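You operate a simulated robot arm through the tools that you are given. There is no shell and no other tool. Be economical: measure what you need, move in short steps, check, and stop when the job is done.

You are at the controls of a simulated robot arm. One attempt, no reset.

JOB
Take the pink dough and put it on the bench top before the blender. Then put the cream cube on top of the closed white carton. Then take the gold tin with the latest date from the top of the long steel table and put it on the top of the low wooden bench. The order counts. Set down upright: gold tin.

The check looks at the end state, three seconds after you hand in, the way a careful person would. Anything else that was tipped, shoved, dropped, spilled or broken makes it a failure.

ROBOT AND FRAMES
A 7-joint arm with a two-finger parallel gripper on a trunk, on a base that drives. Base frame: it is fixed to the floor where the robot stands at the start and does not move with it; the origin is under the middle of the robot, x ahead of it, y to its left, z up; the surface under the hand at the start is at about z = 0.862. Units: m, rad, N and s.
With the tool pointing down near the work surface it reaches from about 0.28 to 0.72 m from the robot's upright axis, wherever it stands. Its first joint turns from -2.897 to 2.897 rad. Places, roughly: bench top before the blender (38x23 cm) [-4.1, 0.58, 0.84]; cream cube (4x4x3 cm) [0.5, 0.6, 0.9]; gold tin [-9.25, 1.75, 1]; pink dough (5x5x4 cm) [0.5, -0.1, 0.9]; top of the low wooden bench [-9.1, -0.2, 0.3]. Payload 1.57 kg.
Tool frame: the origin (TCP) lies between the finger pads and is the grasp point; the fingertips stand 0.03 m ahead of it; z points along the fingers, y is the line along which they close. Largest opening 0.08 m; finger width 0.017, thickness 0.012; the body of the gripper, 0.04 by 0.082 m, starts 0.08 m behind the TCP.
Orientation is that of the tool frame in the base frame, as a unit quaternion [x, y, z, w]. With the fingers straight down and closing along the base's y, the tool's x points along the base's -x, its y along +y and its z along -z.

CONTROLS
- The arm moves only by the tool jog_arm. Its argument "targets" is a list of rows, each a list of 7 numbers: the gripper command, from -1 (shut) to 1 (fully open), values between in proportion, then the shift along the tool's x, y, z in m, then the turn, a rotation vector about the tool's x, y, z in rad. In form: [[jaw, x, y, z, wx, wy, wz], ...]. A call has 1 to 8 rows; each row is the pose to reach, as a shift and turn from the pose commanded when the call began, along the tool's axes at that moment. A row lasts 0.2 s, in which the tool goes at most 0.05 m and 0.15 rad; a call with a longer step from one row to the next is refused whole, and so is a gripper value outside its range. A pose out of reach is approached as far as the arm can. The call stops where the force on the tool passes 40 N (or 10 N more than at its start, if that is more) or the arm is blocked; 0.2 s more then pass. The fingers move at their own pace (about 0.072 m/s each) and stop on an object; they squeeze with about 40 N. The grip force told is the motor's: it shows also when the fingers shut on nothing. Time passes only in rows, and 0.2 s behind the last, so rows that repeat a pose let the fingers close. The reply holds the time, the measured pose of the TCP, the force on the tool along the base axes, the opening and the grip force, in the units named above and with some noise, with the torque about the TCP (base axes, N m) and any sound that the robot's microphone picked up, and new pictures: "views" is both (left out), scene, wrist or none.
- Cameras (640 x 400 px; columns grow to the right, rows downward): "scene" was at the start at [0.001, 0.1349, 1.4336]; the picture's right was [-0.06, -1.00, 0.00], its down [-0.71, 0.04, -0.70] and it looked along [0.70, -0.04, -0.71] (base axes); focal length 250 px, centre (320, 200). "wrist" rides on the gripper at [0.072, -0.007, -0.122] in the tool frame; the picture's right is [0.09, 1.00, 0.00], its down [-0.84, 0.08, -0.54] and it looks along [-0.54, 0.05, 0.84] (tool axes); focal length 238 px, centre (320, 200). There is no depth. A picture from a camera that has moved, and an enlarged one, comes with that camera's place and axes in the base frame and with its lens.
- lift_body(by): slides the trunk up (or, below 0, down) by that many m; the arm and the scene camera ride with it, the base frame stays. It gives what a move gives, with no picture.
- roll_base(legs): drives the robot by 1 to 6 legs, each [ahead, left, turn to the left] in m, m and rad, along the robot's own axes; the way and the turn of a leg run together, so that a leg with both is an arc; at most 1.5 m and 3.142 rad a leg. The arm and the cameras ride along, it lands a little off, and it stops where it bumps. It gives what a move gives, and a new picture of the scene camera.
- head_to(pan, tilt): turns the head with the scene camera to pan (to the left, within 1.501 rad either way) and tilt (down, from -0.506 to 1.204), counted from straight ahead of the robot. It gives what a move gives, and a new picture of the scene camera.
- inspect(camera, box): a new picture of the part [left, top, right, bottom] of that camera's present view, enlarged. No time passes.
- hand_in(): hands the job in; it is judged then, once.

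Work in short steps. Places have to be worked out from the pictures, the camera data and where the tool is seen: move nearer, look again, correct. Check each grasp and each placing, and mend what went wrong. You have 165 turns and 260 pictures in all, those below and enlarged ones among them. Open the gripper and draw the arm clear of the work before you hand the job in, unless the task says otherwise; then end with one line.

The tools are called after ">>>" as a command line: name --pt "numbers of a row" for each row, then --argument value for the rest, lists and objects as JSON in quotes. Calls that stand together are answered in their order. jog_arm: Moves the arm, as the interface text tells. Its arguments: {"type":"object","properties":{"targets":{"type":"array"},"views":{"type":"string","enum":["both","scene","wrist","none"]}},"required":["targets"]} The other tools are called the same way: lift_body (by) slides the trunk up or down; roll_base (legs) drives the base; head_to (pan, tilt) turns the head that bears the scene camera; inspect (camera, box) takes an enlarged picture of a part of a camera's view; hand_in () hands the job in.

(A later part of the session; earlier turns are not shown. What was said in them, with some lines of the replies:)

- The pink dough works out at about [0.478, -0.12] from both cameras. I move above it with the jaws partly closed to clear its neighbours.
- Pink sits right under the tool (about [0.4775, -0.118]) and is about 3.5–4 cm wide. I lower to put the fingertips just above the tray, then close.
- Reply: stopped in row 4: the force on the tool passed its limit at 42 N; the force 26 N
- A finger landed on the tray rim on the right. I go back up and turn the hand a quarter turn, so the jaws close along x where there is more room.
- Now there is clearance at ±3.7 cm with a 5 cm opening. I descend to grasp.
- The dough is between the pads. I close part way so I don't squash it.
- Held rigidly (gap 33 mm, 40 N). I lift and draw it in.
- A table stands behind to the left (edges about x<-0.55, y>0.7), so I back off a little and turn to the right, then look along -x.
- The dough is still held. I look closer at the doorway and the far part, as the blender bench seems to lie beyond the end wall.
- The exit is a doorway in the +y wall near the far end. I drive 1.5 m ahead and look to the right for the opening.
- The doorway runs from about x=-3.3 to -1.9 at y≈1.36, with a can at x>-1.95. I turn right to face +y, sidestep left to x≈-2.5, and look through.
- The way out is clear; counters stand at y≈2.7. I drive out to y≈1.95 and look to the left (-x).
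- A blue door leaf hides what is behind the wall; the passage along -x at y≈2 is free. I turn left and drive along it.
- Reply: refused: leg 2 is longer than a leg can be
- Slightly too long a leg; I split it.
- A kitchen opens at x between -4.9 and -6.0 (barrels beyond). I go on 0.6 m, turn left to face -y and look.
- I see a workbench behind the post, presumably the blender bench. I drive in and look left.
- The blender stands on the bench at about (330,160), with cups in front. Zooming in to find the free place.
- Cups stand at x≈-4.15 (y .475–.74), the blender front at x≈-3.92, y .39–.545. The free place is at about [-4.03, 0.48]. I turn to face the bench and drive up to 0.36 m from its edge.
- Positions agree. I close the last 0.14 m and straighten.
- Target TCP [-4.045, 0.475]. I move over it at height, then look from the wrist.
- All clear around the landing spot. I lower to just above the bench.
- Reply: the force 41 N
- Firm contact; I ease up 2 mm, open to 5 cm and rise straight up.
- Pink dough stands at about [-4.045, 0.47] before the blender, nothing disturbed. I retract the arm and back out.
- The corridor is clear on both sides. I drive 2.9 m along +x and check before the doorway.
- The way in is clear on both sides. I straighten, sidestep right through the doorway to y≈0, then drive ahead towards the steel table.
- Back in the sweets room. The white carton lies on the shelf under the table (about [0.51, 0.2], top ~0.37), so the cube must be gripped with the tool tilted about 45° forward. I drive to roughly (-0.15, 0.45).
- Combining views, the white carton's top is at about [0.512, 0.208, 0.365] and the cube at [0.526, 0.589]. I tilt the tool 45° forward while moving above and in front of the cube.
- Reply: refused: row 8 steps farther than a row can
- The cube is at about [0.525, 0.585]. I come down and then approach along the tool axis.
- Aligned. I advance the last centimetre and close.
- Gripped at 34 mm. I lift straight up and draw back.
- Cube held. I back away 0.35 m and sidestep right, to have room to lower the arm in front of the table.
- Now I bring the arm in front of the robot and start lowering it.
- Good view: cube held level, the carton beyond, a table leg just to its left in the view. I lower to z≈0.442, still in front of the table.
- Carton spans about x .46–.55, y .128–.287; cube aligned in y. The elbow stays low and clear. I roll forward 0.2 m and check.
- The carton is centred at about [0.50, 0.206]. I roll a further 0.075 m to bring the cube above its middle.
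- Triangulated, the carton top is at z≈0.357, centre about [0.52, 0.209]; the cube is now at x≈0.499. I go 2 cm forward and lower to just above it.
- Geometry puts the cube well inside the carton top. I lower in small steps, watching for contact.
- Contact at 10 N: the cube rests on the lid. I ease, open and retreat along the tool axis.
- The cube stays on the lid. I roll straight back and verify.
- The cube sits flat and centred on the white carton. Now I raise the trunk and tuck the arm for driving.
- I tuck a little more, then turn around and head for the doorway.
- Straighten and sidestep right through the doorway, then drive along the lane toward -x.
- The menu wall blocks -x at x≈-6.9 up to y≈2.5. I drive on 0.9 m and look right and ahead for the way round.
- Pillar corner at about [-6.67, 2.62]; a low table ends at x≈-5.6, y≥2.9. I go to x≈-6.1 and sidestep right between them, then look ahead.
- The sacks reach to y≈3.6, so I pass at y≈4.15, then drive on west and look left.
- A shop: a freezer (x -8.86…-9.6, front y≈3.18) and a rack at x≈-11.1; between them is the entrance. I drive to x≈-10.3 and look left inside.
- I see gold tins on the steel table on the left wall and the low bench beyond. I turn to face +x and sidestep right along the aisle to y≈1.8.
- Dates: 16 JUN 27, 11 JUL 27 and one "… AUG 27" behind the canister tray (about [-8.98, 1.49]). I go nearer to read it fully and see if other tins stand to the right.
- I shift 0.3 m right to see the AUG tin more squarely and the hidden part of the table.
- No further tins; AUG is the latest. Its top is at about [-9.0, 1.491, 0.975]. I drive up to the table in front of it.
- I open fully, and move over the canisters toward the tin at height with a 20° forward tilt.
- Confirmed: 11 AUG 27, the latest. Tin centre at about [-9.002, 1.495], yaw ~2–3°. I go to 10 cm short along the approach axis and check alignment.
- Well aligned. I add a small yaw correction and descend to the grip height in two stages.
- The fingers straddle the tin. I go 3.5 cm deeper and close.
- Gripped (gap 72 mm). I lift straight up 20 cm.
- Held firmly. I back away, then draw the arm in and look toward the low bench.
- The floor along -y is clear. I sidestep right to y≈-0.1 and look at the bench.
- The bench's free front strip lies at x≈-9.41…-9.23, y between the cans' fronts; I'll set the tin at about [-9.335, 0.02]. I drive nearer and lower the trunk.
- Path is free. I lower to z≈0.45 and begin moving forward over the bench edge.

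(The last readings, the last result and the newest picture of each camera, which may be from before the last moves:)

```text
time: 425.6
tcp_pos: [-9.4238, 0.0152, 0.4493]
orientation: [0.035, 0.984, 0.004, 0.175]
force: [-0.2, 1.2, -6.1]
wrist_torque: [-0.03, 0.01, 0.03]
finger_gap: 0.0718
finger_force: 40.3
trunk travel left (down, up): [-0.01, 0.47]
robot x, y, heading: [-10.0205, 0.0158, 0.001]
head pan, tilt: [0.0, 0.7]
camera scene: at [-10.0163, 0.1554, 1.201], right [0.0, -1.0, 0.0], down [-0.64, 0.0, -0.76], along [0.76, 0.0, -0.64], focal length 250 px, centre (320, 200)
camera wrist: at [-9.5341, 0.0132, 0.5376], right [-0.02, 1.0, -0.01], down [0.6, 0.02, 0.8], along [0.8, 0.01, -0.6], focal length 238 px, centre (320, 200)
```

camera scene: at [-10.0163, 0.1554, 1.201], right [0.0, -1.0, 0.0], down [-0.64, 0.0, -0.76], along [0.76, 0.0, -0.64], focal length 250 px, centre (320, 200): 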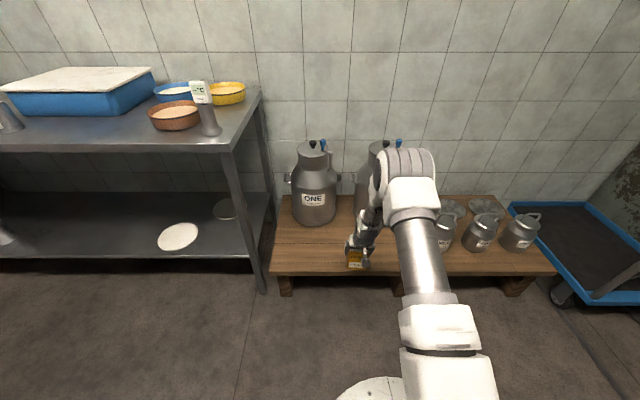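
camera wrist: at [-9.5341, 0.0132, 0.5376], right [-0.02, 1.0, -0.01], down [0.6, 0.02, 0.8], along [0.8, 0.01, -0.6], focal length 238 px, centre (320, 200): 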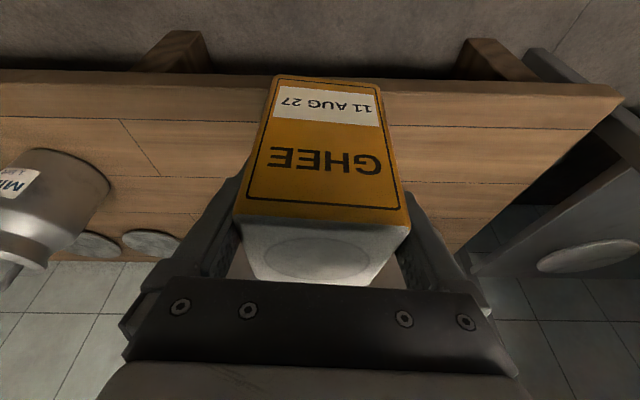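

Edge confirmed at x≈-9.408. I go forward 9 cm and lower to just above the bench.

>>> jog_arm --pt "0.4 -0.0442 0.001 0.016 0 0 0" --pt "0.4 -0.0884 0.003 0.0321 0 0 0" --pt "0.4 -0.0747 0.004 0.07 0 0 0" --pt "0.4 -0.0679 0.004 0.0885 0 0 0" --pt "0.4 -0.0679 0.004 0.0885 0 0 0"

```text
time: 426.8
tcp_pos: [-9.3311, 0.0145, 0.392]
orientation: [0.035, 0.984, 0.004, 0.174]
force: [0.2, -1.0, -5.7]
wrist_torque: [-0.02, 0.0, -0.02]
finger_gap: 0.0716
finger_force: 39.9
trunk travel left (down, up): [-0.01, 0.47]
robot x, y, heading: [-10.0196, 0.017, 0.004]
head pan, tilt: [0.0, 0.7]
camera scene: at [-10.0162, 0.1553, 1.2009], right [0.0, -1.0, 0.0], down [-0.64, 0.0, -0.76], along [0.76, 0.0, -0.64], focal length 250 px, centre (320, 200)
camera wrist: at [-9.4413, 0.0133, 0.4808], right [-0.02, 1.0, -0.01], down [0.6, 0.02, 0.8], along [0.8, 0.01, -0.6], focal length 238 px, centre (320, 200)
```

scene: 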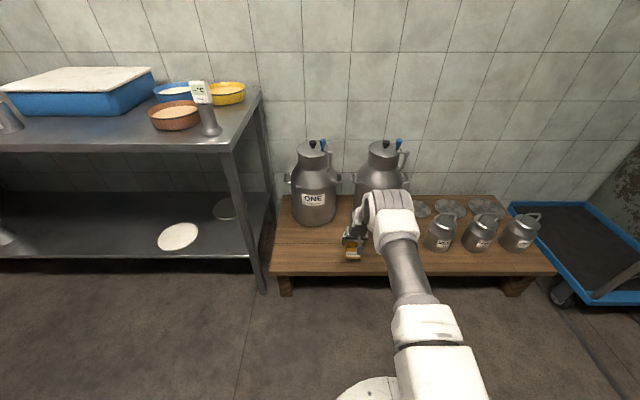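
wrist: 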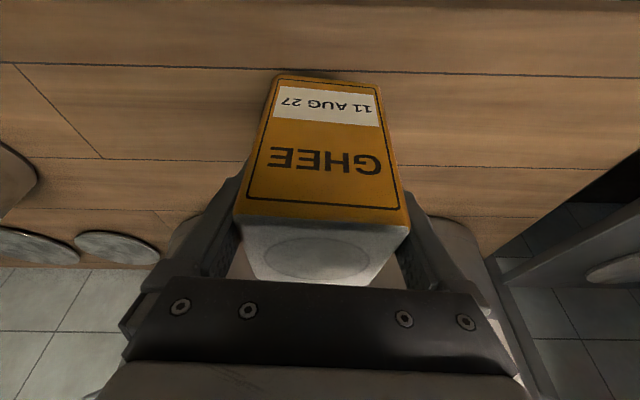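

Clear all around. I lower gently, checking for contact.

>>> jog_arm --pt "0.4 0.0015 0.001 0.004 0 0 0" --pt "0.4 0.003 0.001 0.008 0 0 0" --pt "0.4 0.0045 0.001 0.012 0 0 0" --pt "0.4 0.0055 0.001 0.015 0 0 0" --pt "0.4 0.0055 0.001 0.015 0 0 0" --views "none"

```text
time: 428.0
tcp_pos: [-9.3301, 0.0172, 0.3756]
orientation: [0.035, 0.984, 0.005, 0.173]
force: [-0.8, -0.1, -5.2]
wrist_torque: [-0.02, 0.02, 0.04]
finger_gap: 0.072
finger_force: 40.1
trunk travel left (down, up): [-0.01, 0.47]
robot x, y, heading: [-10.0222, 0.0142, 0.008]
head pan, tilt: [0.0, 0.7]
```

>>> jog_arm --pt "0.4 0.0007 0 0.002 0 0 0" --pt "0.4 0.0014 0 0.004 0 0 0" --pt "0.4 0.002 0 0.0056 0 0 0" --pt "0.4 0.002 0 0.0056 0 0 0" --views "none"

```text
time: 429.0
tcp_pos: [-9.3307, 0.0177, 0.3687]
orientation: [0.035, 0.984, 0.005, 0.175]
force: [0.3, 0.4, -4.8]
wrist_torque: [-0.02, 0.03, -0.03]
finger_gap: 0.0717
finger_force: 40.4
trunk travel left (down, up): [-0.01, 0.47]
robot x, y, heading: [-10.0211, 0.0163, 0.003]
head pan, tilt: [0.0, 0.7]
```

No contact yet at 0.369; I continue in 2 mm steps.

>>> jog_arm --pt "0.4 0.0007 0 0.002 0 0 0" --pt "0.4 0.0014 0 0.004 0 0 0" --pt "0.4 0.002 0 0.0056 0 0 0" --pt "0.4 0.002 0 0.0056 0 0 0" --views "wrist"

```text
time: 430.0
tcp_pos: [-9.3307, 0.0179, 0.3629]
orientation: [0.035, 0.984, 0.005, 0.174]
force: [0.9, 0.2, -4.9]
wrist_torque: [0.01, 0.02, 0.01]
finger_gap: 0.072
finger_force: 39.4
trunk travel left (down, up): [-0.01, 0.47]
robot x, y, heading: [-10.0205, 0.0123, -0.001]
head pan, tilt: [0.0, 0.7]
camera wrist: at [-9.4409, 0.0162, 0.4518], right [-0.02, 1.0, -0.01], down [0.6, 0.02, 0.8], along [0.8, 0.01, -0.6], focal length 238 px, centre (320, 200)
```

wrist: 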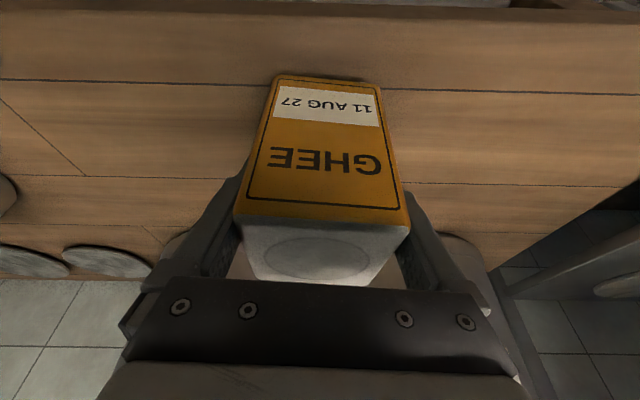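

Still not touching; continuing.

>>> jog_arm --pt "0.4 0.0007 0 0.002 0 0 0" --pt "0.4 0.0014 0 0.004 0 0 0" --pt "0.4 0.002 0 0.0056 0 0 0" --pt "0.4 0.0027 0 0.0075 0 0 0" --pt "0.4 0.0027 0 0.0075 0 0 0" --views "none"

```text
time: 431.2
tcp_pos: [-9.3313, 0.0177, 0.3549]
orientation: [0.035, 0.984, 0.005, 0.174]
force: [-0.3, -0.6, -5.1]
wrist_torque: [0.03, 0.0, 0.02]
finger_gap: 0.0718
finger_force: 40.0
trunk travel left (down, up): [-0.01, 0.47]
robot x, y, heading: [-10.0225, 0.0169, 0.005]
head pan, tilt: [0.0, 0.7]
```

>>> jog_arm --pt "0.4 0.0007 0 0.002 0 0 0" --pt "0.4 0.0014 0 0.004 0 0 0" --pt "0.4 0.002 0 0.0056 0 0 0" --pt "0.4 0.0027 0 0.0075 0 0 0" --pt "0.4 0.0027 0 0.0075 0 0 0" --views "wrist"

>>> inspect --camera "scene" --box '[300, 190, 428, 270]'

```text
time: 432.4
tcp_pos: [-9.3292, 0.0179, 0.3467]
orientation: [0.035, 0.984, 0.005, 0.174]
force: [-0.2, -0.1, -5.0]
wrist_torque: [-0.03, 0.02, -0.03]
finger_gap: 0.0717
finger_force: 39.7
trunk travel left (down, up): [-0.01, 0.47]
robot x, y, heading: [-10.0207, 0.0149, -0.0]
head pan, tilt: [0.0, 0.7]
camera wrist: at [-9.4404, 0.0165, 0.4353], right [-0.02, 1.0, -0.01], down [0.6, 0.02, 0.8], along [0.8, 0.01, -0.6], focal length 238 px, centre (320, 200)
```

wrist: 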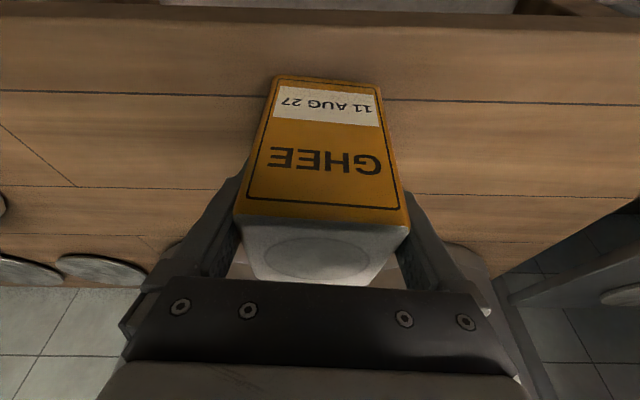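

```text
5.00 times, centred on (364, 230) of scene
camera zoom: at [-10.0162, 0.1553, 1.2009], right [0.0, -1.0, 0.0], down [-0.64, 0.0, -0.76], along [0.76, 0.0, -0.64], focal length 1252 px, centre (100, 50)
```

zoom: 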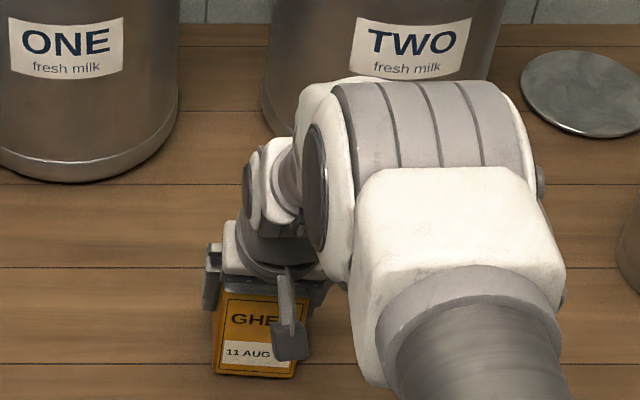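

The tin bottom is at about 0.275 by now, so the bench is a little lower than told. I continue in small steps.

>>> jog_arm --pt "0.4 0.0007 0 0.002 0 0 0" --pt "0.4 0.0014 0 0.004 0 0 0" --pt "0.4 0.002 0 0.0056 0 0 0" --pt "0.4 0.0027 0 0.0075 0 0 0" --pt "0.4 0.0034 0 0.0094 0 0 0" --pt "0.4 0.0034 0 0.0094 0 0 0" --views "wrist"

```text
time: 433.8
tcp_pos: [-9.328, 0.0188, 0.3423]
orientation: [0.034, 0.983, 0.005, 0.178]
force: [-14.9, 2.8, 36.4]
wrist_torque: [-1.28, 0.67, -0.53]
finger_gap: 0.0718
finger_force: 40.2
trunk travel left (down, up): [-0.01, 0.47]
robot x, y, heading: [-10.0221, 0.0155, 0.001]
head pan, tilt: [0.0, 0.7]
camera wrist: at [-9.4392, 0.0166, 0.4298], right [-0.02, 1.0, -0.01], down [0.6, 0.02, 0.8], along [0.8, 0.01, -0.6], focal length 238 px, centre (320, 200)
```

wrist: 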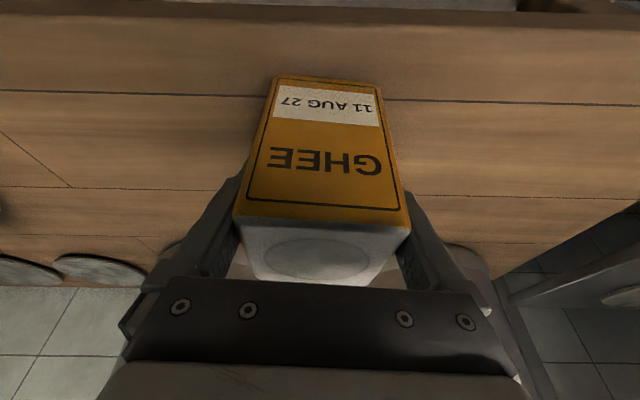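

Contact made at TCP 0.342. I relax the press, then open slowly.

>>> jog_arm --pt "0.4 -0.001 0 -0.003 0 0 0" --pt "0.4 -0.0015 0 -0.0042 0 0 0" --pt "0.4 -0.0015 0 -0.0042 0 0 0" --views "none"

```text
time: 434.6
tcp_pos: [-9.3291, 0.0185, 0.3419]
orientation: [0.034, 0.984, 0.005, 0.175]
force: [6.2, 0.5, 12.0]
wrist_torque: [-0.56, -1.06, 0.33]
finger_gap: 0.0718
finger_force: 40.2
trunk travel left (down, up): [-0.01, 0.47]
robot x, y, heading: [-10.0207, 0.017, 0.001]
head pan, tilt: [0.0, 0.7]
```

>>> jog_arm --pt "0.4 -0.0003 0 -0.0008 0 0 0" --pt "0.7 -0.0003 0 -0.0008 0 0 0" --pt "1 -0.0003 0 -0.0008 0 0 0" --pt "1 -0.0003 0 -0.0008 0 0 0" --views "wrist"

```text
time: 435.6
tcp_pos: [-9.332, 0.019, 0.3407]
orientation: [0.035, 0.984, 0.005, 0.173]
force: [0.2, -1.0, 0.1]
wrist_torque: [-0.01, -0.03, 0.03]
finger_gap: 0.08
finger_force: 0.0
trunk travel left (down, up): [-0.01, 0.47]
robot x, y, heading: [-10.0226, 0.0159, 0.003]
head pan, tilt: [0.0, 0.7]
camera wrist: at [-9.442, 0.0166, 0.4305], right [-0.02, 1.0, -0.01], down [0.6, 0.02, 0.8], along [0.8, 0.01, -0.6], focal length 238 px, centre (320, 200)
```

wrist: 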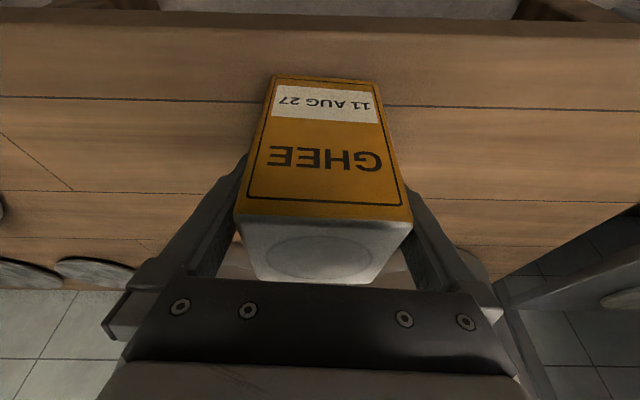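

The tin stands free. I retreat along the tool axis in small steps.

>>> jog_arm --pt "1 0 0 -0.015 0 0 0" --pt "1 0 0 -0.035 0 0 0" --pt "1 0 0 -0.06 0 0 0" --pt "1 0 0 -0.1 0 0 0" --pt "1 0 0 -0.145 0 0 0" --pt "1 0 0 -0.19 0 0 0" --pt "1 0 0 -0.23 0 0 0"

```text
time: 437.2
tcp_pos: [-9.4096, 0.017, 0.5591]
orientation: [0.035, 0.984, 0.005, 0.174]
force: [0.8, 0.1, -0.1]
wrist_torque: [0.02, -0.01, -0.02]
finger_gap: 0.0799
finger_force: 0.1
trunk travel left (down, up): [-0.01, 0.47]
robot x, y, heading: [-10.0222, 0.014, -0.002]
head pan, tilt: [0.0, 0.7]
camera scene: at [-10.0163, 0.1553, 1.2009], right [0.0, -1.0, 0.0], down [-0.64, 0.0, -0.76], along [0.76, 0.0, -0.64], focal length 250 px, centre (320, 200)
camera wrist: at [-9.5191, 0.0152, 0.6475], right [-0.02, 1.0, -0.01], down [0.6, 0.02, 0.8], along [0.8, 0.01, -0.6], focal length 238 px, centre (320, 200)
```

scene: 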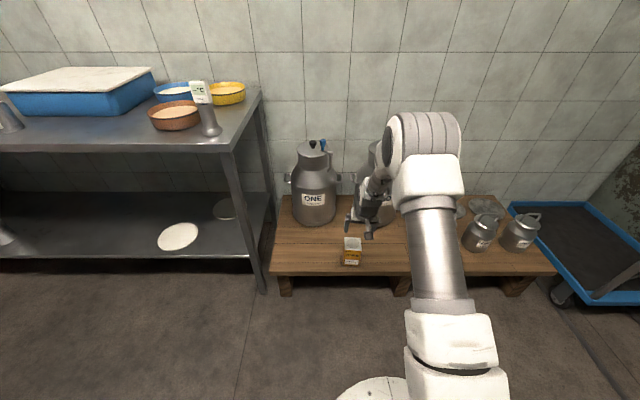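
wrist: 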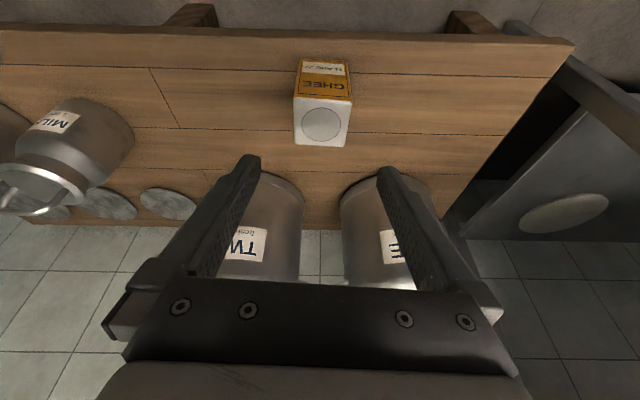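

The tin stands upright on the bench with nothing disturbed. I back the robot off to draw the arm clear and take a last look.

>>> roll_base --legs '[[-0.35, 0, 0]]'

>>> inspect --camera "scene" --box '[280, 120, 440, 220]'

```text
time: 440.0
tcp_pos: [-9.752, 0.0148, 0.5588]
orientation: [0.037, 0.984, 0.004, 0.174]
force: [0.4, 0.0, 0.6]
wrist_torque: [-0.01, 0.01, 0.05]
finger_gap: 0.0801
finger_force: 0.0
trunk travel left (down, up): [-0.01, 0.47]
robot x, y, heading: [-10.3654, 0.015, -0.008]
head pan, tilt: [0.0, 0.7]
camera scene: at [-10.3608, 0.1558, 1.201], right [0.0, -1.0, 0.0], down [-0.64, 0.0, -0.76], along [0.76, 0.0, -0.64], focal length 250 px, centre (320, 200)
```

scene: 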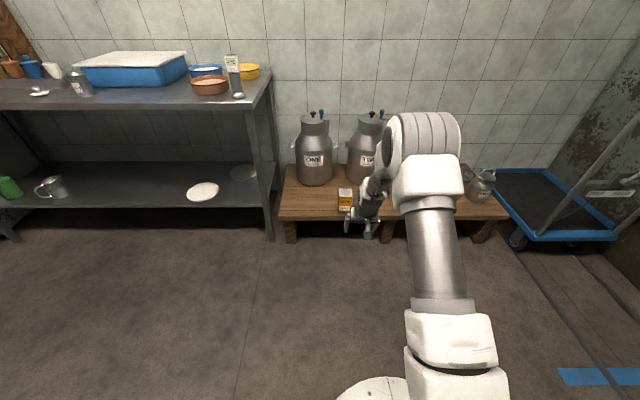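

```text
4.00 times, centred on (360, 170) of scene
camera zoom: at [-10.3608, 0.1558, 1.201], right [0.0, -1.0, 0.0], down [-0.64, 0.0, -0.76], along [0.76, 0.0, -0.64], focal length 1001 px, centre (160, 320)
```

zoom: 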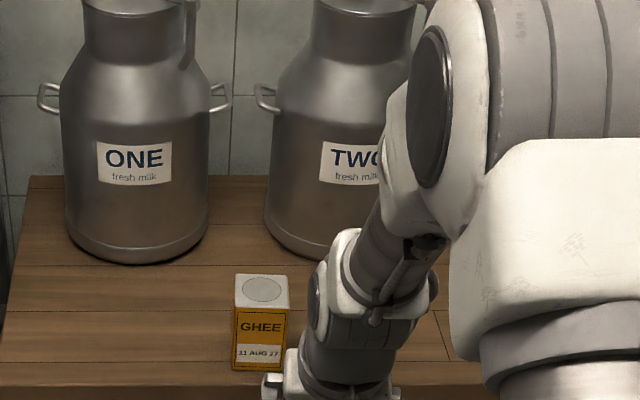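

All three placements are done in order, the gripper is open and the arm is clear; I hand in.

>>> hand_in

```text
The job is handed in.
```

I did all three in the order given and handed the job in: the pink dough is on the bench before the blender, the cream cube is on the closed white carton, and the 11 AUG 27 gold tin stands upright on the low wooden bench.
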